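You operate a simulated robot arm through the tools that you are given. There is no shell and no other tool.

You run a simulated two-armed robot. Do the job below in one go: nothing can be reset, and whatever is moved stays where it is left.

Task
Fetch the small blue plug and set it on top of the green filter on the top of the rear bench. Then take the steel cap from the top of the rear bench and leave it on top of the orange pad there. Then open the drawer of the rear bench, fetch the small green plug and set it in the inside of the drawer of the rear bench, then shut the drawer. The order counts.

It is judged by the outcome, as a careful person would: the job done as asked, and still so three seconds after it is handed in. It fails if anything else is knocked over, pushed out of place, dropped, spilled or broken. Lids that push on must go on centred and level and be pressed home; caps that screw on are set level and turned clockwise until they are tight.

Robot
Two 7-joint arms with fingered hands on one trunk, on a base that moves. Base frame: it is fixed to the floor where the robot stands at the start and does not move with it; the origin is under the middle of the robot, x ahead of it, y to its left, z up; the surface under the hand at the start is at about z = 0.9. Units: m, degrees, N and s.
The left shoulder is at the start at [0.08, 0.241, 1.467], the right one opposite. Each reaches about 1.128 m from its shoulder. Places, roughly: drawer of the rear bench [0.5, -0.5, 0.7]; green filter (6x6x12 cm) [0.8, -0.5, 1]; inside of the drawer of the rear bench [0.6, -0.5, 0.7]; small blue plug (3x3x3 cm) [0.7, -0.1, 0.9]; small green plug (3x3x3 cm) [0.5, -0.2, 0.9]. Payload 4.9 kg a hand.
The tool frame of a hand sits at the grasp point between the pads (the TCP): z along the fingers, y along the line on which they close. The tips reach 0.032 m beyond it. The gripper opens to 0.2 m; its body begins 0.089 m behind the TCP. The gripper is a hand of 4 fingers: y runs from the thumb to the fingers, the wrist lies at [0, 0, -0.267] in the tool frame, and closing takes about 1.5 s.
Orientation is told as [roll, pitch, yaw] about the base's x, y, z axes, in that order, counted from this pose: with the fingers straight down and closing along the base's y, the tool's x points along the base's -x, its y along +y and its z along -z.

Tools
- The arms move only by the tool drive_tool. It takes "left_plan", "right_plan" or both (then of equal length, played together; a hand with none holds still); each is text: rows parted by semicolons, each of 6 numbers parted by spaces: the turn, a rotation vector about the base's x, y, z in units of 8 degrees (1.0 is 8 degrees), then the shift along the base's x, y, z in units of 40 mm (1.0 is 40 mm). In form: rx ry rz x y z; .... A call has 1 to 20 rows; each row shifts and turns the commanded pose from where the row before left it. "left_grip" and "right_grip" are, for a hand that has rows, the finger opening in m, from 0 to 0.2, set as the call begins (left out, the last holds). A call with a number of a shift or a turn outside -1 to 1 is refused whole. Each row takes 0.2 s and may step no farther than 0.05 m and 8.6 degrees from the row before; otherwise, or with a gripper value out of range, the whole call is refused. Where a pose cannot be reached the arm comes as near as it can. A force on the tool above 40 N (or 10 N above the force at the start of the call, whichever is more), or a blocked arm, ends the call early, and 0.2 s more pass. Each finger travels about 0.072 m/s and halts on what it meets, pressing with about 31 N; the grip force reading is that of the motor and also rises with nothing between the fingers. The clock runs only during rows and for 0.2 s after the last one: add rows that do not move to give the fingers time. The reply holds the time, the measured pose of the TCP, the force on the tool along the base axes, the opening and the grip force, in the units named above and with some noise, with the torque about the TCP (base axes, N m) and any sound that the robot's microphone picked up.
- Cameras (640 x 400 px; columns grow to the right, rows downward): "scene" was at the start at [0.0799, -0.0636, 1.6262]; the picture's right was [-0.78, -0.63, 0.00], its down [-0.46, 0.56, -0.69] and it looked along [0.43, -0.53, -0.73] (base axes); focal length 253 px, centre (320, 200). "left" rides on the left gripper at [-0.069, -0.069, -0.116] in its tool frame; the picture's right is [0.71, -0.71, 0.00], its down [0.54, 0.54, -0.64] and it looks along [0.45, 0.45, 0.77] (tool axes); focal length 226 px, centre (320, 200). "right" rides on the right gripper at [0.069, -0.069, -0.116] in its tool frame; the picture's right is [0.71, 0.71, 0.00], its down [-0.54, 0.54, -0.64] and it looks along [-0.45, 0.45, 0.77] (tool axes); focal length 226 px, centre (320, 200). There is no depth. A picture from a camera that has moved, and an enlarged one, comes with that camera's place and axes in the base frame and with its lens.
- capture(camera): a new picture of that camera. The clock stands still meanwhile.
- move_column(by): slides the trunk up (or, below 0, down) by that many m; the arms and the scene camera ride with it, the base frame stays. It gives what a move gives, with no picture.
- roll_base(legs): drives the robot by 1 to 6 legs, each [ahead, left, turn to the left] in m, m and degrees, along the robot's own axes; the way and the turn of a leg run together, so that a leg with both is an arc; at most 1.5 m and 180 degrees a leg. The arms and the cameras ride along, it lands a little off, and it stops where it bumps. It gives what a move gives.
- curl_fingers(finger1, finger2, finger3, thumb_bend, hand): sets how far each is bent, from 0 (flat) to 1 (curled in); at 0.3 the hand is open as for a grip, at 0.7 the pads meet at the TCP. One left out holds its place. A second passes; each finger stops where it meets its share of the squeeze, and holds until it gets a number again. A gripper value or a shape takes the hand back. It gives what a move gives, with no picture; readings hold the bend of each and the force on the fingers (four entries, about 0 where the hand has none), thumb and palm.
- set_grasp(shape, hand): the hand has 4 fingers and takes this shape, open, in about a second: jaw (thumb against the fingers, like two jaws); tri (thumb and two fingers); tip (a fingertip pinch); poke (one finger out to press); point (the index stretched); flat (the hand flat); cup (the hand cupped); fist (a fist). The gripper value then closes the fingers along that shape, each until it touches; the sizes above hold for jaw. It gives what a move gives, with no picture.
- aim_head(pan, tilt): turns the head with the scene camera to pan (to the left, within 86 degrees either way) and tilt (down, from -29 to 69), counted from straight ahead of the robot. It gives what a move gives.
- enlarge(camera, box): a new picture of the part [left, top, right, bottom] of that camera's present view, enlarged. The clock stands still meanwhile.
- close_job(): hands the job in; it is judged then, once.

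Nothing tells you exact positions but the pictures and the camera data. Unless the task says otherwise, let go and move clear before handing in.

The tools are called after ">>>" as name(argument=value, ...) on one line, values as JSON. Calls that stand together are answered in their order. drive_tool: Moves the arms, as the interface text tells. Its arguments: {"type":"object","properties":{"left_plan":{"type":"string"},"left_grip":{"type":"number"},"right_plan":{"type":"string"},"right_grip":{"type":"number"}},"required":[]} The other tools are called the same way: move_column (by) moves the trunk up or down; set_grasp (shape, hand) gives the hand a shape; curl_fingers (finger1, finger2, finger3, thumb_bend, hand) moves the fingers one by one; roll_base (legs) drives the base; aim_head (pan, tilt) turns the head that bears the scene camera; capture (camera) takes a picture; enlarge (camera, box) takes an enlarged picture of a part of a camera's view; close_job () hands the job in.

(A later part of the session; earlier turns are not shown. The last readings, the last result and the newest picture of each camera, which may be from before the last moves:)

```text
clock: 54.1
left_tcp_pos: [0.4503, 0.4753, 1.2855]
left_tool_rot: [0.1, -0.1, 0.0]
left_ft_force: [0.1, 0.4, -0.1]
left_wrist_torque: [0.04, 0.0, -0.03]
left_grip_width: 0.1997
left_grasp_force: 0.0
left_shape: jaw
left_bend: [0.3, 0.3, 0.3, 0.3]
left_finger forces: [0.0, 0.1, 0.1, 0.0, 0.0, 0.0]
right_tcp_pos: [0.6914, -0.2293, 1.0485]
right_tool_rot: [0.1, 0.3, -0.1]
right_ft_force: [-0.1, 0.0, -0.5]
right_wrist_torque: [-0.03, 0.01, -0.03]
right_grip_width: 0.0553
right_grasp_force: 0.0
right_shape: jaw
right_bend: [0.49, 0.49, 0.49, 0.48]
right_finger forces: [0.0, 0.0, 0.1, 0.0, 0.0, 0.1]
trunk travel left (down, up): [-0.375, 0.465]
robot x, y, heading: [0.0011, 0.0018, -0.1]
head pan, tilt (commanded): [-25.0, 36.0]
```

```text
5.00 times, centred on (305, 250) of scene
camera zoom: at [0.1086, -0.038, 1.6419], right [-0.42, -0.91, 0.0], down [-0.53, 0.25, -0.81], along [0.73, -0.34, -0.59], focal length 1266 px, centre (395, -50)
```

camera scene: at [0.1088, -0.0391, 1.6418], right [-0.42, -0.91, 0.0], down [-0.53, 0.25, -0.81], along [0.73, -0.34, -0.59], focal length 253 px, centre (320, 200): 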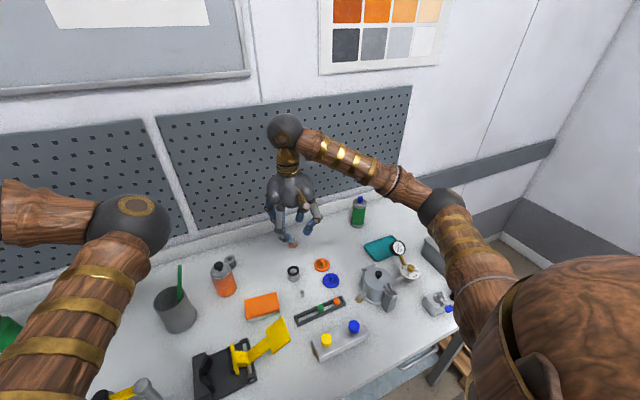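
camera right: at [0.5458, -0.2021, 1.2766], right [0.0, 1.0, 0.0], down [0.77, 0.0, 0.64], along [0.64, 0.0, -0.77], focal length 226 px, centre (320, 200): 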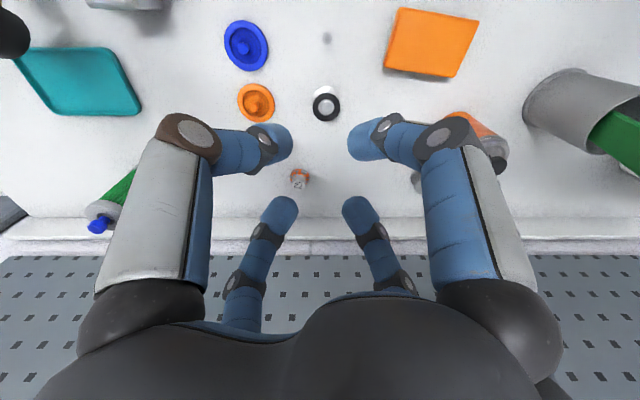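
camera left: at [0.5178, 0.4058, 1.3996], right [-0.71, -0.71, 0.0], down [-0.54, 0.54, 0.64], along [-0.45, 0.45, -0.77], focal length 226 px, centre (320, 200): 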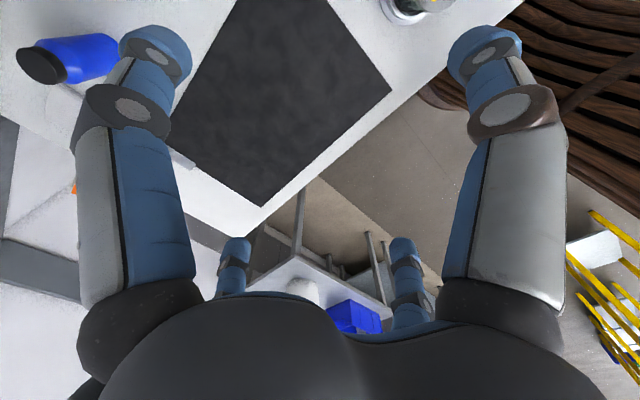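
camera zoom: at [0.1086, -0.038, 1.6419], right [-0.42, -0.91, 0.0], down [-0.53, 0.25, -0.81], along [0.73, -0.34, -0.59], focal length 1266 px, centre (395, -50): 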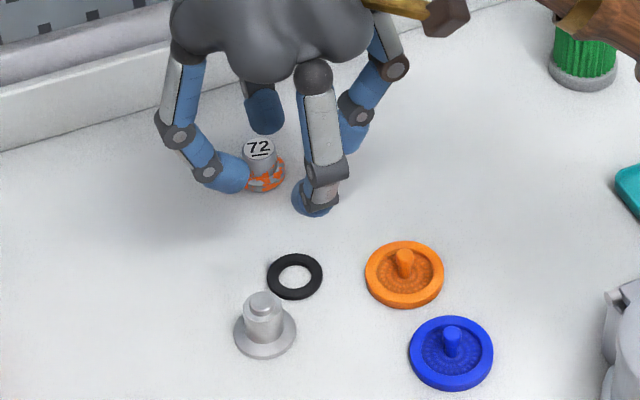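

>>> drive_tool(right_plan="0 -0.0375 0 0.02 -0.02 -0.7; 0 0 0 0 0 -0.7; 0 0 0 0 0 -0.7; 0 0 0 0 0 0")

>>> enlarge(camera="right", box=[250, 90, 390, 230])

>>> enlarge(camera="scene", box=[265, 220, 335, 290])

```text
clock: 55.1
left_tcp_pos: [0.4501, 0.4741, 1.2849]
left_tool_rot: [0.0, 0.0, -0.1]
left_ft_force: [0.5, -0.6, 0.6]
left_wrist_torque: [0.0, 0.01, -0.01]
left_grip_width: 0.1997
left_grasp_force: 0.1
left_shape: jaw
left_bend: [0.3, 0.3, 0.3, 0.3]
left_finger forces: [0.1, 0.0, 0.0, 0.0, 0.0, 0.0]
right_tcp_pos: [0.6917, -0.2316, 0.9636]
right_tool_rot: [0.1, 0.0, -0.2]
right_ft_force: [0.3, 0.1, 1.0]
right_wrist_torque: [0.0, -0.05, -0.02]
right_grip_width: 0.0552
right_grasp_force: 0.1
right_shape: jaw
right_bend: [0.49, 0.49, 0.49, 0.48]
right_finger forces: [0.0, 0.0, 0.0, 0.0, 0.0, 0.1]
trunk travel left (down, up): [-0.375, 0.465]
robot x, y, heading: [-0.0001, 0.0001, 0.1]
head pan, tilt (commanded): [-25.0, 36.0]
```

```text
2.86 times, centred on (320, 160) of right
camera zoom: at [0.6227, -0.3012, 1.0805], right [-0.71, 0.71, 0.0], down [0.54, 0.54, 0.64], along [0.46, 0.46, -0.76], focal length 646 px, centre (320, 314)
```

zoom: 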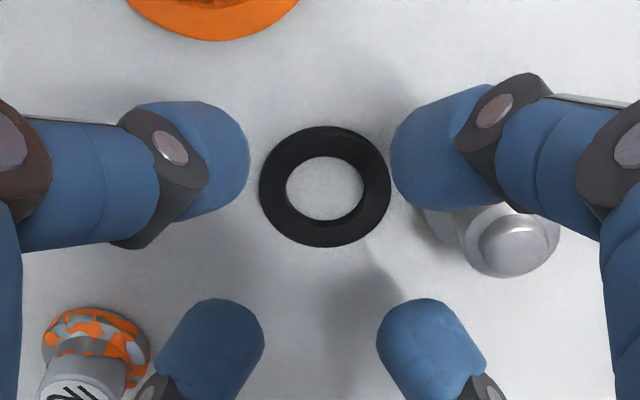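

```text
5.71 times, centred on (300, 255) of scene
camera zoom: at [0.1088, -0.0383, 1.6418], right [-0.42, -0.91, 0.0], down [-0.53, 0.25, -0.81], along [0.73, -0.34, -0.59], focal length 1447 px, centre (434, -114)
```

zoom: 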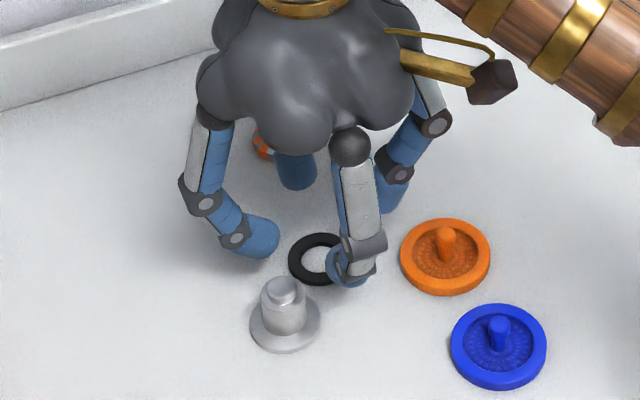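

Centred well. Lowering carefully toward the bench surface, watching for contact.

>>> drive_tool(right_plan="0 0 0 -0.02 0.02 -0.3; 0 0 0 0 0 -0.25; 0 0 0 0 0 -0.1; 0 0 0 0 0 0")

>>> enlarge(camera="right", box=[250, 100, 390, 240])

```text
clock: 56.1
left_tcp_pos: [0.4497, 0.4729, 1.2849]
left_tool_rot: [0.0, 0.0, 0.0]
left_ft_force: [0.0, -0.1, -0.6]
left_wrist_torque: [0.01, 0.0, 0.01]
left_grip_width: 0.2003
left_grasp_force: 0.0
left_shape: jaw
left_bend: [0.3, 0.3, 0.3, 0.3]
left_finger forces: [0.1, 0.0, 0.0, 0.0, 0.0, 0.0]
right_tcp_pos: [0.6906, -0.2307, 0.9393]
right_tool_rot: [0.1, 0.0, -0.1]
right_ft_force: [0.2, -0.5, -0.9]
right_wrist_torque: [0.01, -0.02, -0.02]
right_grip_width: 0.0553
right_grasp_force: 0.0
right_shape: jaw
right_bend: [0.49, 0.49, 0.49, 0.48]
right_finger forces: [0.0, 0.0, 0.0, 0.0, 0.1, 0.0]
trunk travel left (down, up): [-0.375, 0.465]
robot x, y, heading: [-0.0006, -0.0022, -0.0]
head pan, tilt (commanded): [-25.0, 36.0]
```

```text
2.86 times, centred on (320, 170) of right
camera zoom: at [0.6217, -0.3013, 1.0554], right [-0.71, 0.71, 0.0], down [0.54, 0.54, 0.64], along [0.46, 0.46, -0.76], focal length 646 px, centre (320, 286)
```

zoom: 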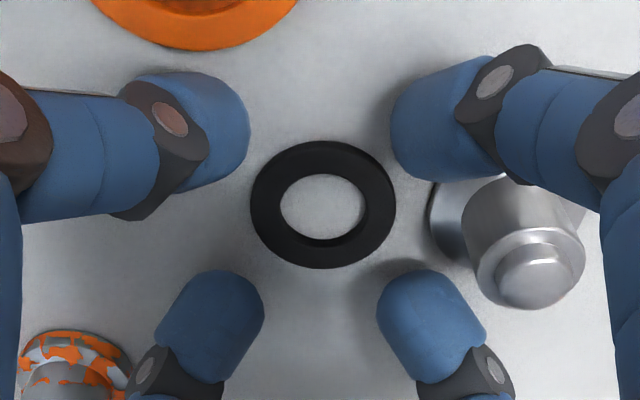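

>>> drive_tool(right_plan="0 0 0 0 0 -0.05; 0 0 0 0 0 -0.05; 0 0 0 0 0 0")

>>> drive_tool(right_plan="0 0 0 0 0 -0.03; 0 0 0 0 0 -0.03; 0 0 0 0 0 0")

```text
clock: 56.9
left_tcp_pos: [0.45, 0.4755, 1.285]
left_tool_rot: [0.0, 0.0, 0.0]
left_ft_force: [-0.9, -0.9, 0.3]
left_wrist_torque: [0.0, -0.01, -0.02]
left_grip_width: 0.1998
left_grasp_force: 0.1
left_shape: jaw
left_bend: [0.3, 0.3, 0.3, 0.3]
left_finger forces: [0.0, 0.0, 0.1, 0.0, 0.0, 0.1]
right_tcp_pos: [0.6912, -0.2298, 0.9372]
right_tool_rot: [0.1, 0.0, 0.0]
right_ft_force: [0.5, 0.3, -0.5]
right_wrist_torque: [0.03, -0.01, 0.03]
right_grip_width: 0.0554
right_grasp_force: 0.1
right_shape: jaw
right_bend: [0.49, 0.49, 0.49, 0.48]
right_finger forces: [0.1, 0.0, 0.0, 0.0, 0.0, 0.1]
trunk travel left (down, up): [-0.375, 0.465]
robot x, y, heading: [0.0045, 0.001, -0.0]
head pan, tilt (commanded): [-25.0, 36.0]
```

```text
clock: 57.7
left_tcp_pos: [0.4491, 0.4732, 1.2848]
left_tool_rot: [0.0, 0.0, -0.1]
left_ft_force: [-0.3, 1.1, -0.6]
left_wrist_torque: [0.0, -0.01, 0.0]
left_grip_width: 0.1999
left_grasp_force: 0.1
left_shape: jaw
left_bend: [0.3, 0.3, 0.3, 0.3]
left_finger forces: [0.0, 0.1, 0.1, 0.0, 0.0, 0.1]
right_tcp_pos: [0.69, -0.2302, 0.9338]
right_tool_rot: [0.1, 0.0, -0.1]
right_ft_force: [0.3, -0.4, -0.1]
right_wrist_torque: [-0.04, 0.0, -0.06]
right_grip_width: 0.0552
right_grasp_force: 0.0
right_shape: jaw
right_bend: [0.49, 0.49, 0.49, 0.48]
right_finger forces: [0.1, 0.1, 0.0, 0.1, 0.0, 0.0]
trunk travel left (down, up): [-0.375, 0.465]
robot x, y, heading: [0.0036, -0.0011, -0.0]
head pan, tilt (commanded): [-25.0, 36.0]
```

>>> drive_tool(right_plan="0 0 0 0 0 -0.03; 0 0 0 0 0 -0.02; 0 0 0 0 0 0")

>>> enlarge(camera="scene", box=[275, 235, 325, 285])

```text
clock: 58.5
left_tcp_pos: [0.4484, 0.4745, 1.2867]
left_tool_rot: [0.0, 0.0, 0.0]
left_ft_force: [0.4, -0.3, 0.0]
left_wrist_torque: [-0.01, 0.03, -0.01]
left_grip_width: 0.1999
left_grasp_force: 0.1
left_shape: jaw
left_bend: [0.3, 0.3, 0.3, 0.3]
left_finger forces: [0.0, 0.0, 0.1, 0.0, 0.1, 0.0]
right_tcp_pos: [0.692, -0.2298, 0.9323]
right_tool_rot: [0.1, -0.1, -0.1]
right_ft_force: [1.1, -1.6, 8.8]
right_wrist_torque: [-0.13, -0.09, 0.02]
right_grip_width: 0.0554
right_grasp_force: 0.0
right_shape: jaw
right_bend: [0.5, 0.5, 0.49, 0.48]
right_finger forces: [1.5, 1.6, 2.4, 0.0, 3.7, 0.1]
trunk travel left (down, up): [-0.375, 0.465]
robot x, y, heading: [0.0004, 0.0016, -0.2]
head pan, tilt (commanded): [-25.0, 36.0]
```

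```text
8.00 times, centred on (300, 260) of scene
camera zoom: at [0.108, -0.0379, 1.642], right [-0.42, -0.91, 0.0], down [-0.53, 0.25, -0.81], along [0.73, -0.34, -0.59], focal length 2026 px, centre (480, -280)
```

zoom: 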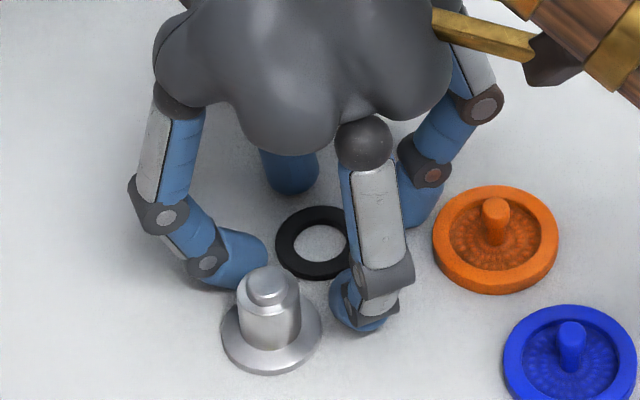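

Tips touch the bench at TCP z≈0.9325. Easing up 1 mm and closing on the ring.

>>> drive_tool(right_plan="0 0 0 0 0 0.03; 0 0 0 0 0 0")

>>> drive_tool(right_plan="0 0 0 0 0 0; 0 0 0 0 0 0; 0 0 0 0 0 0; 0 0 0 0 0 0", right_grip=0.03)

>>> enlarge(camera="right", box=[250, 100, 390, 240])

```text
clock: 59.1
left_tcp_pos: [0.4495, 0.4754, 1.2851]
left_tool_rot: [0.0, 0.0, 0.0]
left_ft_force: [0.3, -0.4, 0.6]
left_wrist_torque: [0.02, 0.0, 0.0]
left_grip_width: 0.1999
left_grasp_force: 0.0
left_shape: jaw
left_bend: [0.3, 0.3, 0.3, 0.3]
left_finger forces: [0.0, 0.1, 0.1, 0.0, 0.1, 0.0]
right_tcp_pos: [0.6901, -0.2294, 0.9324]
right_tool_rot: [0.0, 0.0, -0.1]
right_ft_force: [1.0, 0.1, 3.0]
right_wrist_torque: [-0.05, -0.09, 0.01]
right_grip_width: 0.0554
right_grasp_force: 0.1
right_shape: jaw
right_bend: [0.5, 0.5, 0.49, 0.48]
right_finger forces: [0.3, 0.4, 1.3, 0.0, 1.3, 0.0]
trunk travel left (down, up): [-0.375, 0.465]
robot x, y, heading: [-0.0006, 0.0006, 0.1]
head pan, tilt (commanded): [-25.0, 36.0]
```

```text
clock: 60.1
left_tcp_pos: [0.4474, 0.4734, 1.2867]
left_tool_rot: [-0.1, -0.1, 0.0]
left_ft_force: [-0.1, -0.2, 0.2]
left_wrist_torque: [0.03, -0.01, -0.01]
left_grip_width: 0.2
left_grasp_force: 0.1
left_shape: jaw
left_bend: [0.3, 0.3, 0.3, 0.3]
left_finger forces: [0.0, 0.0, 0.0, 0.0, 0.0, 0.0]
right_tcp_pos: [0.6896, -0.2314, 0.935]
right_tool_rot: [0.2, -0.4, -0.3]
right_ft_force: [1.8, -11.4, 22.7]
right_wrist_torque: [-0.24, -0.13, 0.04]
right_grip_width: 0.0231
right_grasp_force: 31.5
right_shape: jaw
right_bend: [0.77, 0.8, 0.59, 0.61]
right_finger forces: [30.6, 0.1, 31.0, 0.0, 23.8, 0.0]
trunk travel left (down, up): [-0.375, 0.465]
robot x, y, heading: [-0.0004, -0.0035, 0.2]
head pan, tilt (commanded): [-25.0, 36.0]
```

```text
2.86 times, centred on (320, 170) of right
camera zoom: at [0.6203, -0.3021, 1.0512], right [-0.7, 0.71, 0.0], down [0.54, 0.54, 0.65], along [0.46, 0.45, -0.76], focal length 646 px, centre (320, 286)
```

zoom: 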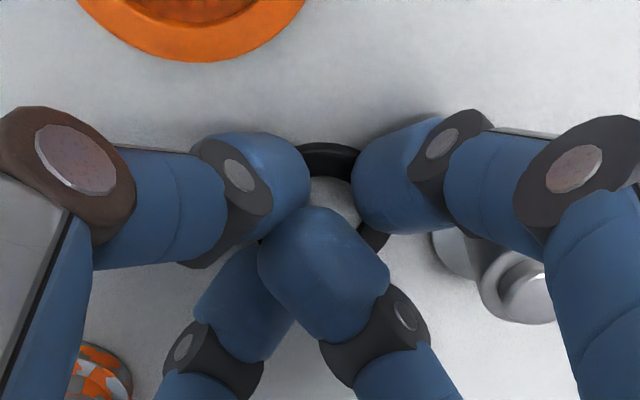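

Finger 2 rode over the ring because the tips pressed into the bench while curling. I'll open, rise slightly, re-check the ring position, and retry with a better height and stepwise closing.

>>> drive_tool(right_plan="0 0 0 0 0 0.1; 0 0 0 0 0 0.1; 0 0 0 0 0 0; 0 0 0 0 0 0", right_grip=0.06)

>>> enlarge(camera="right", box=[250, 100, 390, 240])

```text
clock: 61.1
left_tcp_pos: [0.4494, 0.4739, 1.285]
left_tool_rot: [0.0, 0.0, -0.1]
left_ft_force: [0.1, -0.2, -0.1]
left_wrist_torque: [-0.05, 0.0, -0.02]
left_grip_width: 0.2
left_grasp_force: 0.0
left_shape: jaw
left_bend: [0.3, 0.3, 0.3, 0.3]
left_finger forces: [0.0, 0.0, 0.0, 0.0, 0.1, 0.1]
right_tcp_pos: [0.6919, -0.2304, 0.9419]
right_tool_rot: [0.1, 0.0, 0.0]
right_ft_force: [-0.9, -0.2, -0.5]
right_wrist_torque: [0.0, -0.01, 0.01]
right_grip_width: 0.0598
right_grasp_force: 0.1
right_shape: jaw
right_bend: [0.48, 0.48, 0.48, 0.47]
right_finger forces: [0.1, 0.0, 0.1, 0.1, 0.0, 0.0]
trunk travel left (down, up): [-0.375, 0.465]
robot x, y, heading: [0.0024, -0.0037, 0.2]
head pan, tilt (commanded): [-25.0, 36.0]
```

```text
2.86 times, centred on (320, 170) of right
camera zoom: at [0.622, -0.3002, 1.0569], right [-0.71, 0.71, 0.0], down [0.54, 0.54, 0.64], along [0.46, 0.46, -0.77], focal length 646 px, centre (320, 286)
```

zoom: 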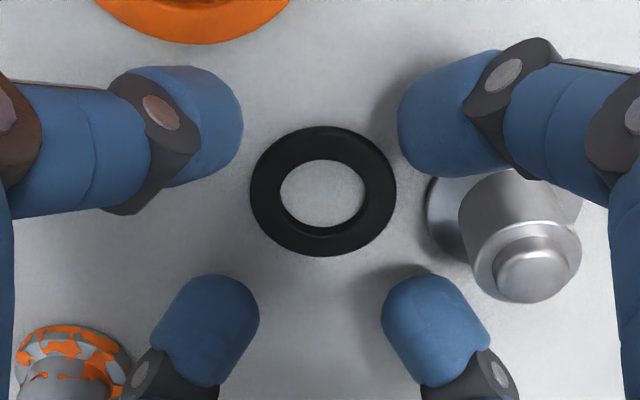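

>>> drive_tool(right_plan="0 0 0 -0.07 -0.045 0; 0 0 0 0 0 0; 0 0 0 0 0 0", right_grip=0.047)

>>> enlarge(camera="right", box=[250, 100, 390, 240])

```text
clock: 61.9
left_tcp_pos: [0.4499, 0.474, 1.2854]
left_tool_rot: [0.0, 0.0, 0.1]
left_ft_force: [-0.3, 0.2, 0.0]
left_wrist_torque: [-0.02, 0.0, 0.0]
left_grip_width: 0.2
left_grasp_force: 0.0
left_shape: jaw
left_bend: [0.3, 0.3, 0.3, 0.3]
left_finger forces: [0.0, 0.0, 0.1, 0.0, 0.0, 0.0]
right_tcp_pos: [0.6885, -0.2313, 0.9396]
right_tool_rot: [0.2, 0.0, -0.1]
right_ft_force: [0.0, -0.6, 0.0]
right_wrist_torque: [0.02, -0.02, -0.03]
right_grip_width: 0.0476
right_grasp_force: 0.2
right_shape: jaw
right_bend: [0.52, 0.52, 0.52, 0.51]
right_finger forces: [0.0, 0.0, 0.0, 0.0, 0.0, 0.0]
trunk travel left (down, up): [-0.375, 0.465]
robot x, y, heading: [0.0005, 0.0008, 0.2]
head pan, tilt (commanded): [-25.0, 36.0]
```

```text
2.86 times, centred on (320, 170) of right
camera zoom: at [0.6188, -0.3023, 1.0569], right [-0.71, 0.71, 0.0], down [0.54, 0.54, 0.64], along [0.46, 0.46, -0.76], focal length 646 px, centre (320, 286)
```

zoom: 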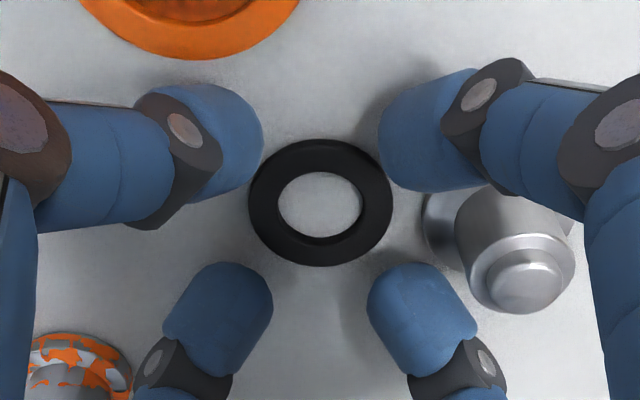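

>>> drive_tool(right_plan="0 0 0 0 0 -0.08; 0 0 0 0 0 -0.06; 0 0 0 0 0 0")

>>> drive_tool(right_plan="0 0 0 0 0 -0.025; 0 0 0 0 0 0")

```text
clock: 62.7
left_tcp_pos: [0.4497, 0.4738, 1.2838]
left_tool_rot: [0.0, 0.0, 0.1]
left_ft_force: [0.3, 0.1, 0.2]
left_wrist_torque: [0.01, -0.02, -0.02]
left_grip_width: 0.2
left_grasp_force: 0.1
left_shape: jaw
left_bend: [0.3, 0.3, 0.3, 0.3]
left_finger forces: [0.0, 0.0, 0.1, 0.0, 0.1, 0.1]
right_tcp_pos: [0.6874, -0.2323, 0.9348]
right_tool_rot: [0.1, 0.0, -0.1]
right_ft_force: [0.9, 0.9, 0.2]
right_wrist_torque: [0.0, -0.01, -0.02]
right_grip_width: 0.0475
right_grasp_force: 0.0
right_shape: jaw
right_bend: [0.52, 0.52, 0.52, 0.51]
right_finger forces: [0.1, 0.0, 0.0, 0.0, 0.0, 0.1]
trunk travel left (down, up): [-0.375, 0.465]
robot x, y, heading: [0.0003, 0.0011, 0.2]
head pan, tilt (commanded): [-25.0, 36.0]
```

```text
clock: 63.3
left_tcp_pos: [0.45, 0.4744, 1.2848]
left_tool_rot: [0.1, 0.1, 0.1]
left_ft_force: [-0.7, 0.3, -0.4]
left_wrist_torque: [-0.03, 0.01, -0.01]
left_grip_width: 0.1997
left_grasp_force: 0.0
left_shape: jaw
left_bend: [0.3, 0.3, 0.3, 0.3]
left_finger forces: [0.1, 0.0, 0.0, 0.0, 0.1, 0.0]
right_tcp_pos: [0.6888, -0.2317, 0.9338]
right_tool_rot: [0.0, 0.0, -0.1]
right_ft_force: [-0.4, 0.4, -0.3]
right_wrist_torque: [0.03, 0.0, 0.02]
right_grip_width: 0.0475
right_grasp_force: 0.1
right_shape: jaw
right_bend: [0.52, 0.52, 0.52, 0.51]
right_finger forces: [0.0, 0.0, 0.0, 0.0, 0.0, 0.1]
trunk travel left (down, up): [-0.375, 0.465]
robot x, y, heading: [0.0011, 0.0012, -0.3]
head pan, tilt (commanded): [-25.0, 36.0]
```

>>> curl_fingers(hand="right", finger1=0.56, finger2=0.56, finger3=0.56, thumb_bend=0.55)

>>> enlarge(camera="right", box=[250, 100, 390, 240])

```text
clock: 63.8
left_tcp_pos: [0.4479, 0.4744, 1.2853]
left_tool_rot: [-0.1, 0.0, 0.0]
left_ft_force: [0.4, -0.7, 0.2]
left_wrist_torque: [0.01, 0.04, -0.02]
left_grip_width: 0.1998
left_grasp_force: 0.0
left_shape: jaw
left_bend: [0.3, 0.3, 0.3, 0.3]
left_finger forces: [0.0, 0.1, 0.1, 0.0, 0.0, 0.0]
right_tcp_pos: [0.6911, -0.2328, 0.942]
right_tool_rot: [0.0, -0.6, -0.1]
right_ft_force: [-3.6, 1.0, 36.6]
right_wrist_torque: [-0.13, 0.88, -0.02]
right_grip_width: 0.0427
right_grasp_force: 18.2
right_shape: fingers
right_bend: [0.57, 0.57, 0.56, 0.56]
right_finger forces: [17.4, 6.1, 1.3, 0.0, 11.1, 0.0]
trunk travel left (down, up): [-0.375, 0.465]
robot x, y, heading: [0.0023, 0.0006, -0.0]
head pan, tilt (commanded): [-25.0, 36.0]
stopped (right hand): the force on the tool passed its limit at 44 N (the readings are from after the stop); the commanded pose is now the measured one
```

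```text
2.86 times, centred on (320, 170) of right
camera zoom: at [0.6192, -0.3028, 1.057], right [-0.71, 0.71, -0.01], down [0.53, 0.54, 0.65], along [0.47, 0.45, -0.76], focal length 646 px, centre (320, 286)
```

zoom: 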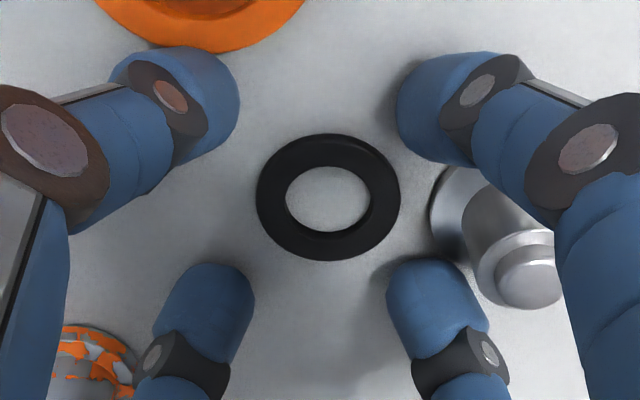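

In that mode the tips reach lower and pressed on the bench; I'm rising immediately to relieve it.

>>> drive_tool(right_plan="0 0 0 0 0 0.3; 0 0 0 0 0 0.2; 0 0 0 0 0 0")

>>> enlarge(camera="right", box=[250, 100, 390, 240])

>>> enlarge(camera="scene", box=[265, 220, 335, 290])

```text
clock: 64.6
left_tcp_pos: [0.4493, 0.475, 1.285]
left_tool_rot: [0.0, 0.0, 0.0]
left_ft_force: [0.5, -0.2, 0.4]
left_wrist_torque: [0.0, 0.0, 0.0]
left_grip_width: 0.2
left_grasp_force: 0.1
left_shape: jaw
left_bend: [0.3, 0.3, 0.3, 0.3]
left_finger forces: [0.0, 0.0, 0.1, 0.0, 0.1, 0.1]
right_tcp_pos: [0.6902, -0.2329, 0.9568]
right_tool_rot: [0.2, -0.3, -0.1]
right_ft_force: [-0.5, 0.1, 0.5]
right_wrist_torque: [0.02, -0.01, 0.01]
right_grip_width: 0.0487
right_grasp_force: 0.1
right_shape: fingers
right_bend: [0.56, 0.56, 0.56, 0.55]
right_finger forces: [0.1, 0.0, 0.0, 0.0, 0.0, 0.1]
trunk travel left (down, up): [-0.375, 0.465]
robot x, y, heading: [0.0016, 0.0011, -0.0]
head pan, tilt (commanded): [-25.0, 36.0]
```

```text
2.86 times, centred on (320, 170) of right
camera zoom: at [0.619, -0.3032, 1.0718], right [-0.71, 0.71, 0.0], down [0.54, 0.54, 0.65], along [0.46, 0.45, -0.76], focal length 646 px, centre (320, 286)
```

zoom: 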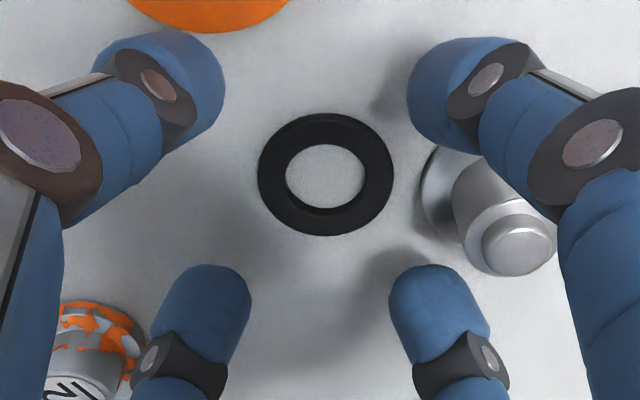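

```text
5.71 times, centred on (300, 255) of scene
camera zoom: at [0.1086, -0.0377, 1.6418], right [-0.42, -0.91, 0.0], down [-0.53, 0.25, -0.81], along [0.73, -0.34, -0.59], focal length 1447 px, centre (434, -114)
```

zoom: 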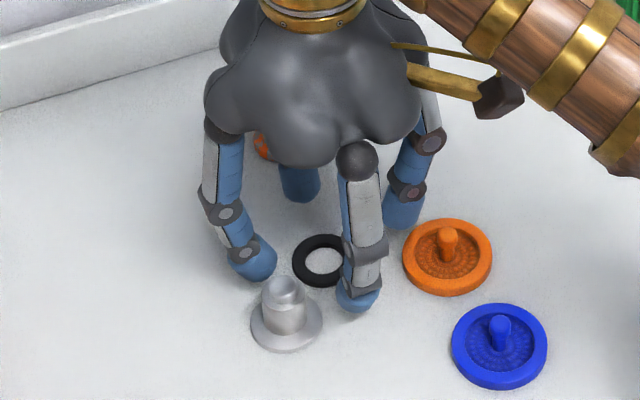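

In this finger posture the tips point more downward, which suits a low pinch. I'll level the hand, find bench contact height gently, and then pinch the ring with all four tips.

>>> drive_tool(right_plan="-0.025 0.0375 0 -0.015 0.015 -0.1; 0 0 0 0 0 -0.1; 0 0 0 0 0 0")

>>> drive_tool(right_plan="0 0 0 0 0 -0.04; 0 0 0 0 0 0")

```text
clock: 65.4
left_tcp_pos: [0.4497, 0.4736, 1.2844]
left_tool_rot: [0.0, -0.1, 0.1]
left_ft_force: [0.1, -0.1, 0.0]
left_wrist_torque: [-0.01, 0.0, -0.02]
left_grip_width: 0.1998
left_grasp_force: 0.0
left_shape: jaw
left_bend: [0.3, 0.3, 0.3, 0.3]
left_finger forces: [0.1, 0.1, 0.0, 0.0, 0.0, 0.1]
right_tcp_pos: [0.6884, -0.2314, 0.9475]
right_tool_rot: [-0.1, -0.1, -0.1]
right_ft_force: [-0.8, -0.3, 0.4]
right_wrist_torque: [0.03, 0.01, 0.04]
right_grip_width: 0.049
right_grasp_force: 0.1
right_shape: fingers
right_bend: [0.56, 0.56, 0.56, 0.55]
right_finger forces: [0.0, 0.0, 0.1, 0.0, 0.0, 0.0]
trunk travel left (down, up): [-0.375, 0.465]
robot x, y, heading: [0.0008, -0.0023, -0.2]
head pan, tilt (commanded): [-25.0, 36.0]
```

```text
clock: 66.0
left_tcp_pos: [0.45, 0.4748, 1.2854]
left_tool_rot: [0.0, 0.1, 0.0]
left_ft_force: [-0.3, 0.4, -0.8]
left_wrist_torque: [0.0, 0.01, -0.02]
left_grip_width: 0.2
left_grasp_force: 0.1
left_shape: jaw
left_bend: [0.3, 0.3, 0.3, 0.3]
left_finger forces: [0.1, 0.0, 0.0, 0.0, 0.0, 0.0]
right_tcp_pos: [0.6899, -0.2319, 0.9461]
right_tool_rot: [-0.1, -0.1, 0.0]
right_ft_force: [-0.3, -0.6, -0.2]
right_wrist_torque: [0.01, 0.03, -0.02]
right_grip_width: 0.0488
right_grasp_force: 0.1
right_shape: fingers
right_bend: [0.56, 0.56, 0.56, 0.55]
right_finger forces: [0.0, 0.0, 0.1, 0.1, 0.0, 0.0]
trunk travel left (down, up): [-0.375, 0.465]
robot x, y, heading: [0.0021, 0.0011, 0.1]
head pan, tilt (commanded): [-25.0, 36.0]
```

>>> drive_tool(right_plan="0 0 0 0 0 -0.04; 0 0 0 0 0 0")

>>> drive_tool(right_plan="0 0 0 0 0 -0.03; 0 0 0 0 0 0")

>>> enlarge(camera="right", box=[250, 100, 390, 240])

```text
clock: 66.6
left_tcp_pos: [0.45, 0.4744, 1.2848]
left_tool_rot: [0.1, 0.1, 0.0]
left_ft_force: [-0.6, 0.2, -0.6]
left_wrist_torque: [0.02, -0.02, -0.02]
left_grip_width: 0.1997
left_grasp_force: 0.0
left_shape: jaw
left_bend: [0.3, 0.3, 0.3, 0.3]
left_finger forces: [0.0, 0.1, 0.0, 0.0, 0.1, 0.1]
right_tcp_pos: [0.6907, -0.2327, 0.9463]
right_tool_rot: [-0.1, -0.2, -0.2]
right_ft_force: [-0.2, -0.7, -0.5]
right_wrist_torque: [-0.02, 0.01, -0.01]
right_grip_width: 0.0488
right_grasp_force: 0.1
right_shape: fingers
right_bend: [0.56, 0.56, 0.56, 0.55]
right_finger forces: [0.0, 0.0, 0.0, 0.1, 0.0, 0.0]
trunk travel left (down, up): [-0.375, 0.465]
robot x, y, heading: [-0.0024, -0.0009, -0.2]
head pan, tilt (commanded): [-25.0, 36.0]
```

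```text
clock: 67.2
left_tcp_pos: [0.4484, 0.4753, 1.2845]
left_tool_rot: [0.0, 0.0, 0.0]
left_ft_force: [0.4, -0.3, 0.3]
left_wrist_torque: [0.01, -0.03, 0.0]
left_grip_width: 0.1999
left_grasp_force: 0.1
left_shape: jaw
left_bend: [0.3, 0.3, 0.3, 0.3]
left_finger forces: [0.1, 0.1, 0.1, 0.0, 0.0, 0.0]
right_tcp_pos: [0.6904, -0.2325, 0.9438]
right_tool_rot: [0.0, -0.1, -0.2]
right_ft_force: [-1.1, 0.1, -0.3]
right_wrist_torque: [0.03, 0.0, -0.01]
right_grip_width: 0.0488
right_grasp_force: 0.1
right_shape: fingers
right_bend: [0.56, 0.56, 0.56, 0.55]
right_finger forces: [0.0, 0.1, 0.0, 0.0, 0.1, 0.0]
trunk travel left (down, up): [-0.375, 0.465]
robot x, y, heading: [-0.001, -0.0011, -0.2]
head pan, tilt (commanded): [-25.0, 36.0]
```

```text
2.86 times, centred on (320, 170) of right
camera zoom: at [0.6206, -0.3016, 1.0603], right [-0.71, 0.71, 0.0], down [0.54, 0.54, 0.64], along [0.46, 0.45, -0.77], focal length 646 px, centre (320, 286)
```

zoom: 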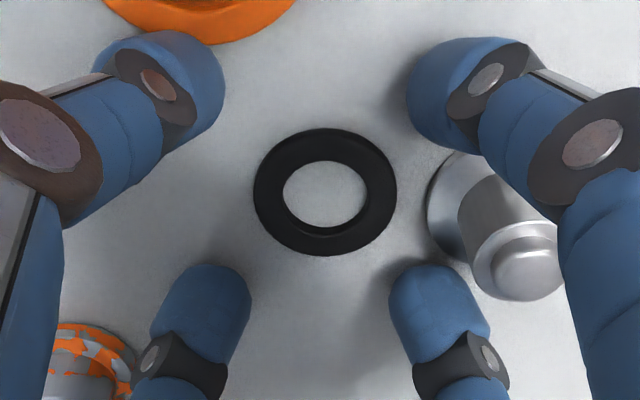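

>>> curl_fingers(hand="right", finger1=0.61, finger2=0.61, finger3=0.61, thumb_bend=0.6)

>>> enlarge(camera="right", box=[250, 100, 390, 240])

```text
clock: 68.2
left_tcp_pos: [0.45, 0.4743, 1.2856]
left_tool_rot: [0.0, 0.0, 0.0]
left_ft_force: [0.4, -0.6, -0.3]
left_wrist_torque: [0.04, 0.02, 0.0]
left_grip_width: 0.2
left_grasp_force: 0.0
left_shape: jaw
left_bend: [0.3, 0.3, 0.3, 0.3]
left_finger forces: [0.0, 0.0, 0.0, 0.0, 0.0, 0.0]
right_tcp_pos: [0.6911, -0.2324, 0.9436]
right_tool_rot: [-0.1, -0.1, 0.0]
right_ft_force: [0.0, 0.0, 0.5]
right_wrist_torque: [0.0, 0.0, 0.02]
right_grip_width: 0.032
right_grasp_force: 0.1
right_shape: fingers
right_bend: [0.61, 0.61, 0.61, 0.6]
right_finger forces: [0.0, 0.0, 0.1, 0.1, 0.0, 0.0]
trunk travel left (down, up): [-0.375, 0.465]
robot x, y, heading: [0.0025, 0.001, 0.1]
head pan, tilt (commanded): [-25.0, 36.0]
```

```text
2.86 times, centred on (320, 170) of right
camera zoom: at [0.6207, -0.3016, 1.0603], right [-0.71, 0.71, 0.0], down [0.54, 0.54, 0.64], along [0.46, 0.45, -0.77], focal length 646 px, centre (320, 286)
```

zoom: 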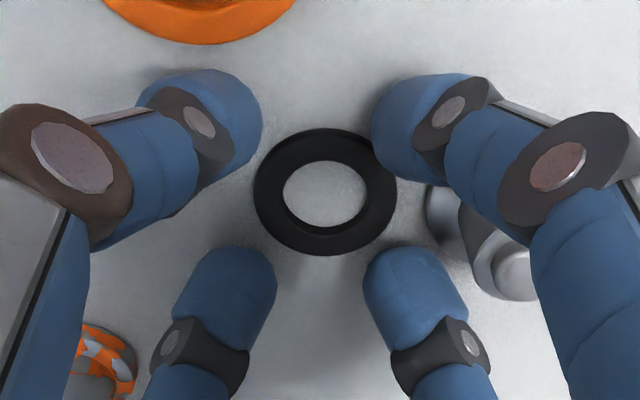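

>>> drive_tool(right_plan="0 0 0 -0.025 0.025 -0.04; 0 0 0 0 0 0")

>>> drive_tool(right_plan="0 0 0 0 0 -0.04; 0 0 0 0 0 0")

>>> drive_tool(right_plan="0 0 0 0 0 -0.03; 0 0 0 0 0 0")

```text
clock: 68.8
left_tcp_pos: [0.4493, 0.4745, 1.285]
left_tool_rot: [0.0, 0.1, 0.0]
left_ft_force: [0.2, -0.8, 0.0]
left_wrist_torque: [-0.01, 0.01, 0.0]
left_grip_width: 0.2003
left_grasp_force: 0.0
left_shape: jaw
left_bend: [0.3, 0.3, 0.3, 0.3]
left_finger forces: [0.1, 0.0, 0.0, 0.0, 0.0, 0.0]
right_tcp_pos: [0.6891, -0.2303, 0.9427]
right_tool_rot: [-0.1, -0.1, -0.1]
right_ft_force: [0.8, 0.2, -0.2]
right_wrist_torque: [-0.01, 0.02, 0.01]
right_grip_width: 0.0318
right_grasp_force: 0.0
right_shape: fingers
right_bend: [0.61, 0.61, 0.61, 0.6]
right_finger forces: [0.0, 0.1, 0.1, 0.1, 0.0, 0.0]
trunk travel left (down, up): [-0.375, 0.465]
robot x, y, heading: [0.0008, 0.0026, -0.2]
head pan, tilt (commanded): [-25.0, 36.0]
```

```text
clock: 69.4
left_tcp_pos: [0.4498, 0.4748, 1.2847]
left_tool_rot: [-0.1, 0.1, 0.1]
left_ft_force: [-0.7, 0.0, 0.1]
left_wrist_torque: [-0.03, 0.02, 0.0]
left_grip_width: 0.2
left_grasp_force: 0.0
left_shape: jaw
left_bend: [0.3, 0.3, 0.3, 0.3]
left_finger forces: [0.0, 0.0, 0.0, 0.0, 0.0, 0.0]
right_tcp_pos: [0.6902, -0.2296, 0.9414]
right_tool_rot: [-0.1, -0.1, -0.1]
right_ft_force: [0.3, -0.4, 0.1]
right_wrist_torque: [0.01, -0.01, 0.02]
right_grip_width: 0.0317
right_grasp_force: 0.0
right_shape: fingers
right_bend: [0.61, 0.61, 0.61, 0.6]
right_finger forces: [0.1, 0.0, 0.0, 0.0, 0.1, 0.0]
trunk travel left (down, up): [-0.375, 0.465]
robot x, y, heading: [-0.0014, 0.0017, 0.3]
head pan, tilt (commanded): [-25.0, 36.0]
```

```text
clock: 70.0
left_tcp_pos: [0.449, 0.4745, 1.2841]
left_tool_rot: [0.0, -0.2, 0.0]
left_ft_force: [0.5, 0.5, 0.6]
left_wrist_torque: [0.0, 0.02, 0.01]
left_grip_width: 0.1999
left_grasp_force: 0.0
left_shape: jaw
left_bend: [0.3, 0.3, 0.3, 0.3]
left_finger forces: [0.0, 0.1, 0.1, 0.0, 0.1, 0.0]
right_tcp_pos: [0.6879, -0.2306, 0.9417]
right_tool_rot: [-0.1, -0.1, 0.0]
right_ft_force: [1.3, -0.5, 2.3]
right_wrist_torque: [-0.04, 0.0, 0.01]
right_grip_width: 0.0317
right_grasp_force: 0.6
right_shape: fingers
right_bend: [0.61, 0.61, 0.61, 0.6]
right_finger forces: [0.1, 0.1, 0.1, 0.0, 1.7, 0.0]
trunk travel left (down, up): [-0.375, 0.465]
robot x, y, heading: [0.0013, -0.0011, -0.2]
head pan, tilt (commanded): [-25.0, 36.0]
```

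First light contact. Now closing the four tips on the ring.

>>> curl_fingers(hand="right", finger1=0.66, finger2=0.66, finger3=0.66, thumb_bend=0.65)

>>> enlarge(camera="right", box=[250, 100, 390, 240])

>>> enlarge(camera="scene", box=[275, 235, 325, 285])

```text
clock: 71.0
left_tcp_pos: [0.449, 0.4752, 1.2848]
left_tool_rot: [-0.1, 0.0, 0.0]
left_ft_force: [0.0, 0.2, -0.4]
left_wrist_torque: [-0.03, 0.06, -0.01]
left_grip_width: 0.2001
left_grasp_force: 0.1
left_shape: jaw
left_bend: [0.3, 0.3, 0.3, 0.3]
left_finger forces: [0.1, 0.0, 0.0, 0.0, 0.0, 0.0]
right_tcp_pos: [0.6887, -0.2301, 0.9415]
right_tool_rot: [0.0, 0.0, -0.2]
right_ft_force: [0.3, -0.7, 0.2]
right_wrist_torque: [0.03, 0.01, -0.04]
right_grip_width: 0.015
right_grasp_force: 1.1
right_shape: fingers
right_bend: [0.66, 0.66, 0.66, 0.65]
right_finger forces: [0.2, 0.3, 0.4, 0.0, 0.0, 0.1]
trunk travel left (down, up): [-0.375, 0.465]
robot x, y, heading: [0.0029, -0.0014, -0.2]
head pan, tilt (commanded): [-25.0, 36.0]
```

```text
2.86 times, centred on (320, 170) of right
camera zoom: at [0.6187, -0.3003, 1.0568], right [-0.71, 0.71, 0.0], down [0.54, 0.54, 0.64], along [0.46, 0.45, -0.77], focal length 646 px, centre (320, 286)
```

zoom: 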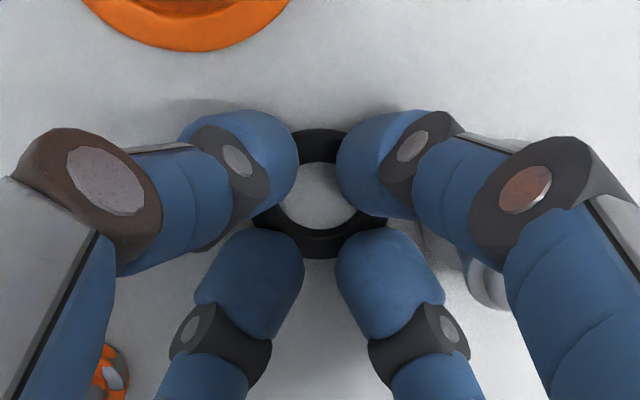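

```text
8.00 times, centred on (300, 260) of scene
camera zoom: at [0.1087, -0.038, 1.6418], right [-0.42, -0.91, 0.0], down [-0.53, 0.25, -0.81], along [0.73, -0.34, -0.59], focal length 2026 px, centre (480, -280)
```

zoom: 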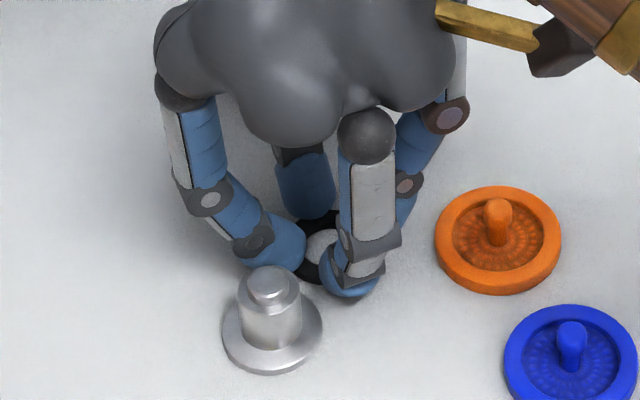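

The tips slid onto the top of the ring — I need them lower. Opening a bit, then finding true bench contact.

>>> curl_fingers(hand="right", finger1=0.595, finger2=0.595, finger3=0.595, thumb_bend=0.585)

>>> drive_tool(right_plan="0 0 0 0 0 -0.04; 0 0 0 0 0 0")

>>> drive_tool(right_plan="0 0 0 0 0 -0.03; 0 0 0 0 0 0")

>>> enlarge(camera="right", box=[250, 100, 390, 240])

```text
clock: 72.0
left_tcp_pos: [0.4491, 0.4742, 1.2846]
left_tool_rot: [-0.1, 0.0, 0.0]
left_ft_force: [-0.3, 0.2, 0.0]
left_wrist_torque: [0.03, 0.04, -0.03]
left_grip_width: 0.2
left_grasp_force: 0.0
left_shape: jaw
left_bend: [0.3, 0.3, 0.3, 0.3]
left_finger forces: [0.1, 0.1, 0.0, 0.0, 0.1, 0.0]
right_tcp_pos: [0.6873, -0.2304, 0.9407]
right_tool_rot: [0.0, -0.1, -0.1]
right_ft_force: [1.9, -0.8, 8.1]
right_wrist_torque: [-0.04, -0.06, 0.01]
right_grip_width: 0.0367
right_grasp_force: 4.1
right_shape: fingers
right_bend: [0.59, 0.59, 0.59, 0.58]
right_finger forces: [1.4, 2.0, 2.0, 0.0, 2.4, 0.0]
trunk travel left (down, up): [-0.375, 0.465]
robot x, y, heading: [0.0009, -0.0004, -0.1]
head pan, tilt (commanded): [-25.0, 36.0]
```

```text
clock: 72.6
left_tcp_pos: [0.447, 0.474, 1.2849]
left_tool_rot: [0.0, -0.1, 0.1]
left_ft_force: [-0.5, 0.1, -0.7]
left_wrist_torque: [-0.02, 0.02, 0.0]
left_grip_width: 0.2001
left_grasp_force: 0.1
left_shape: jaw
left_bend: [0.3, 0.3, 0.3, 0.3]
left_finger forces: [0.0, 0.0, 0.0, 0.1, 0.0, 0.1]
right_tcp_pos: [0.6876, -0.2304, 0.9413]
right_tool_rot: [-0.1, -0.4, -0.1]
right_ft_force: [3.4, -0.2, 25.6]
right_wrist_torque: [-0.09, -0.11, 0.09]
right_grip_width: 0.0365
right_grasp_force: 12.6
right_shape: fingers
right_bend: [0.59, 0.59, 0.59, 0.58]
right_finger forces: [5.1, 6.4, 5.0, 0.0, 8.7, 0.1]
trunk travel left (down, up): [-0.375, 0.465]
robot x, y, heading: [0.0034, -0.0005, 0.3]
head pan, tilt (commanded): [-25.0, 36.0]
```

```text
clock: 73.2
left_tcp_pos: [0.4475, 0.4746, 1.2864]
left_tool_rot: [-0.1, -0.1, 0.1]
left_ft_force: [0.3, -0.6, 0.0]
left_wrist_torque: [0.02, 0.03, -0.02]
left_grip_width: 0.2002
left_grasp_force: 0.0
left_shape: jaw
left_bend: [0.3, 0.3, 0.3, 0.3]
left_finger forces: [0.0, 0.1, 0.1, 0.0, 0.0, 0.0]
right_tcp_pos: [0.6893, -0.2299, 0.9408]
right_tool_rot: [-0.2, -0.4, 0.0]
right_ft_force: [-5.6, 2.0, 26.4]
right_wrist_torque: [0.03, 0.91, -0.05]
right_grip_width: 0.0376
right_grasp_force: 12.8
right_shape: fingers
right_bend: [0.59, 0.59, 0.59, 0.58]
right_finger forces: [17.2, 4.8, 0.1, 0.1, 4.6, 0.0]
trunk travel left (down, up): [-0.375, 0.465]
robot x, y, heading: [-0.0018, -0.0015, -0.1]
head pan, tilt (commanded): [-25.0, 36.0]
stopped in row 2 (right hand): the force on the tool passed its limit at 41 N (the readings are from after the stop); the commanded pose is now the measured one
```

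```text
2.86 times, centred on (320, 170) of right
camera zoom: at [0.6188, -0.3008, 1.0571], right [-0.71, 0.71, -0.01], down [0.54, 0.54, 0.65], along [0.46, 0.45, -0.76], focal length 646 px, centre (320, 286)
```

zoom: 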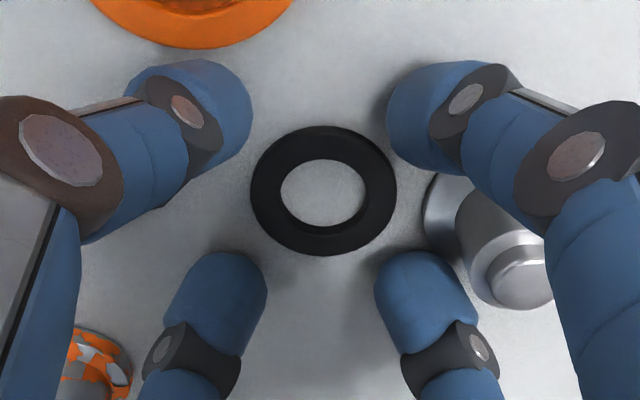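

>>> drive_tool(right_plan="0.025 0.05 0 0 0 0.08; 0 0 0 0 0 0")

>>> curl_fingers(hand="right", finger1=0.615, finger2=0.615, finger3=0.615, thumb_bend=0.605)

>>> drive_tool(right_plan="0 0 0 0 0 -0.05; 0 0 0 0 0 0")

>>> enlarge(camera="right", box=[250, 100, 390, 240])

```text
clock: 73.8
left_tcp_pos: [0.4479, 0.4761, 1.2844]
left_tool_rot: [0.1, 0.0, -0.1]
left_ft_force: [-0.7, -0.3, 0.8]
left_wrist_torque: [0.02, 0.01, 0.0]
left_grip_width: 0.2
left_grasp_force: 0.0
left_shape: jaw
left_bend: [0.3, 0.3, 0.3, 0.3]
left_finger forces: [0.0, 0.0, 0.1, 0.0, 0.0, 0.0]
right_tcp_pos: [0.6913, -0.2316, 0.9413]
right_tool_rot: [0.1, 0.1, -0.2]
right_ft_force: [-0.6, -0.3, 7.9]
right_wrist_torque: [-0.11, 0.03, 0.0]
right_grip_width: 0.0378
right_grasp_force: 4.5
right_shape: fingers
right_bend: [0.59, 0.59, 0.59, 0.58]
right_finger forces: [1.9, 0.9, 1.6, 0.0, 4.2, 0.0]
trunk travel left (down, up): [-0.375, 0.465]
robot x, y, heading: [-0.0027, 0.0003, 0.0]
head pan, tilt (commanded): [-25.0, 36.0]
```

```text
clock: 74.8
left_tcp_pos: [0.4492, 0.4746, 1.2853]
left_tool_rot: [0.0, -0.1, 0.0]
left_ft_force: [0.1, 0.5, 0.5]
left_wrist_torque: [0.0, 0.03, -0.02]
left_grip_width: 0.2001
left_grasp_force: 0.0
left_shape: jaw
left_bend: [0.3, 0.3, 0.3, 0.3]
left_finger forces: [0.0, 0.0, 0.0, 0.1, 0.1, 0.0]
right_tcp_pos: [0.6915, -0.2316, 0.9412]
right_tool_rot: [0.1, 0.1, -0.1]
right_ft_force: [0.1, 0.3, 0.6]
right_wrist_torque: [-0.03, 0.01, 0.03]
right_grip_width: 0.032
right_grasp_force: 0.6
right_shape: fingers
right_bend: [0.61, 0.61, 0.61, 0.6]
right_finger forces: [0.0, 0.0, 0.0, 0.1, 0.2, 0.1]
trunk travel left (down, up): [-0.375, 0.465]
robot x, y, heading: [-0.004, -0.0016, 0.0]
head pan, tilt (commanded): [-25.0, 36.0]
```

```text
clock: 75.4
left_tcp_pos: [0.4485, 0.4739, 1.2864]
left_tool_rot: [0.0, -0.1, 0.1]
left_ft_force: [-0.3, 0.5, 0.2]
left_wrist_torque: [0.0, 0.02, 0.01]
left_grip_width: 0.2
left_grasp_force: 0.0
left_shape: jaw
left_bend: [0.3, 0.3, 0.3, 0.3]
left_finger forces: [0.0, 0.0, 0.0, 0.0, 0.0, 0.0]
right_tcp_pos: [0.6899, -0.2319, 0.9399]
right_tool_rot: [0.0, 0.0, -0.2]
right_ft_force: [3.8, -2.7, 13.3]
right_wrist_torque: [-0.46, -0.15, 0.11]
right_grip_width: 0.0311
right_grasp_force: 6.9
right_shape: fingers
right_bend: [0.61, 0.61, 0.61, 0.6]
right_finger forces: [1.0, 1.0, 1.6, 0.1, 11.1, 0.0]
trunk travel left (down, up): [-0.375, 0.465]
robot x, y, heading: [-0.0022, 0.0046, -0.2]
head pan, tilt (commanded): [-25.0, 36.0]
```

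```text
2.86 times, centred on (320, 170) of right
camera zoom: at [0.621, -0.302, 1.0567], right [-0.7, 0.71, 0.0], down [0.54, 0.54, 0.64], along [0.46, 0.45, -0.77], focal length 646 px, centre (320, 286)
```

zoom: 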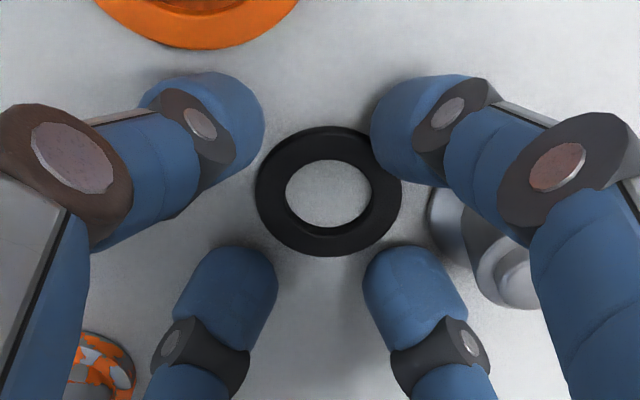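

>>> drive_tool(right_plan="0 0 0 -0.04 0.04 -0.01; 0 0 0 0 0 0")

>>> curl_fingers(hand="right", finger1=0.7, finger2=0.7, finger3=0.7, thumb_bend=0.69)

>>> enlarge(camera="right", box=[250, 100, 390, 240])

```text
clock: 76.0
left_tcp_pos: [0.4483, 0.4739, 1.286]
left_tool_rot: [0.0, 0.0, -0.1]
left_ft_force: [-0.5, 0.1, -0.2]
left_wrist_torque: [0.02, 0.0, -0.02]
left_grip_width: 0.1997
left_grasp_force: 0.1
left_shape: jaw
left_bend: [0.3, 0.3, 0.3, 0.3]
left_finger forces: [0.1, 0.0, 0.0, 0.0, 0.1, 0.0]
right_tcp_pos: [0.6873, -0.2303, 0.9403]
right_tool_rot: [0.1, 0.0, -0.2]
right_ft_force: [4.3, -2.0, 17.1]
right_wrist_torque: [-0.61, -0.22, 0.08]
right_grip_width: 0.0308
right_grasp_force: 8.8
right_shape: fingers
right_bend: [0.61, 0.61, 0.61, 0.6]
right_finger forces: [0.7, 0.9, 1.9, 0.0, 13.9, 0.1]
trunk travel left (down, up): [-0.375, 0.465]
robot x, y, heading: [-0.002, 0.0008, -0.0]
head pan, tilt (commanded): [-25.0, 36.0]
```

```text
clock: 77.0
left_tcp_pos: [0.4477, 0.4741, 1.2851]
left_tool_rot: [0.0, 0.0, -0.1]
left_ft_force: [-0.8, 0.3, -0.2]
left_wrist_torque: [0.01, -0.01, 0.0]
left_grip_width: 0.1998
left_grasp_force: 0.0
left_shape: jaw
left_bend: [0.3, 0.3, 0.3, 0.3]
left_finger forces: [0.1, 0.0, 0.0, 0.1, 0.1, 0.0]
right_tcp_pos: [0.6869, -0.2298, 0.939]
right_tool_rot: [0.1, 0.2, -0.1]
right_ft_force: [-3.1, 1.1, 6.4]
right_wrist_torque: [0.13, 0.09, -0.02]
right_grip_width: 0.0115
right_grasp_force: 21.4
right_shape: fingers
right_bend: [0.67, 0.67, 0.66, 0.67]
right_finger forces: [12.8, 10.0, 13.1, 0.0, 7.5, 0.0]
trunk travel left (down, up): [-0.375, 0.465]
robot x, y, heading: [0.0016, 0.0027, -0.1]
head pan, tilt (commanded): [-25.0, 36.0]
```

```text
2.86 times, centred on (320, 170) of right
camera zoom: at [0.6184, -0.3, 1.0559], right [-0.71, 0.71, 0.0], down [0.54, 0.54, 0.64], along [0.45, 0.45, -0.77], focal length 646 px, centre (320, 286)
```

zoom: 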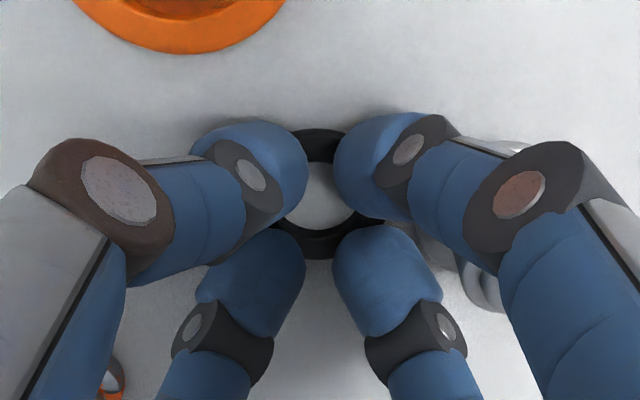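

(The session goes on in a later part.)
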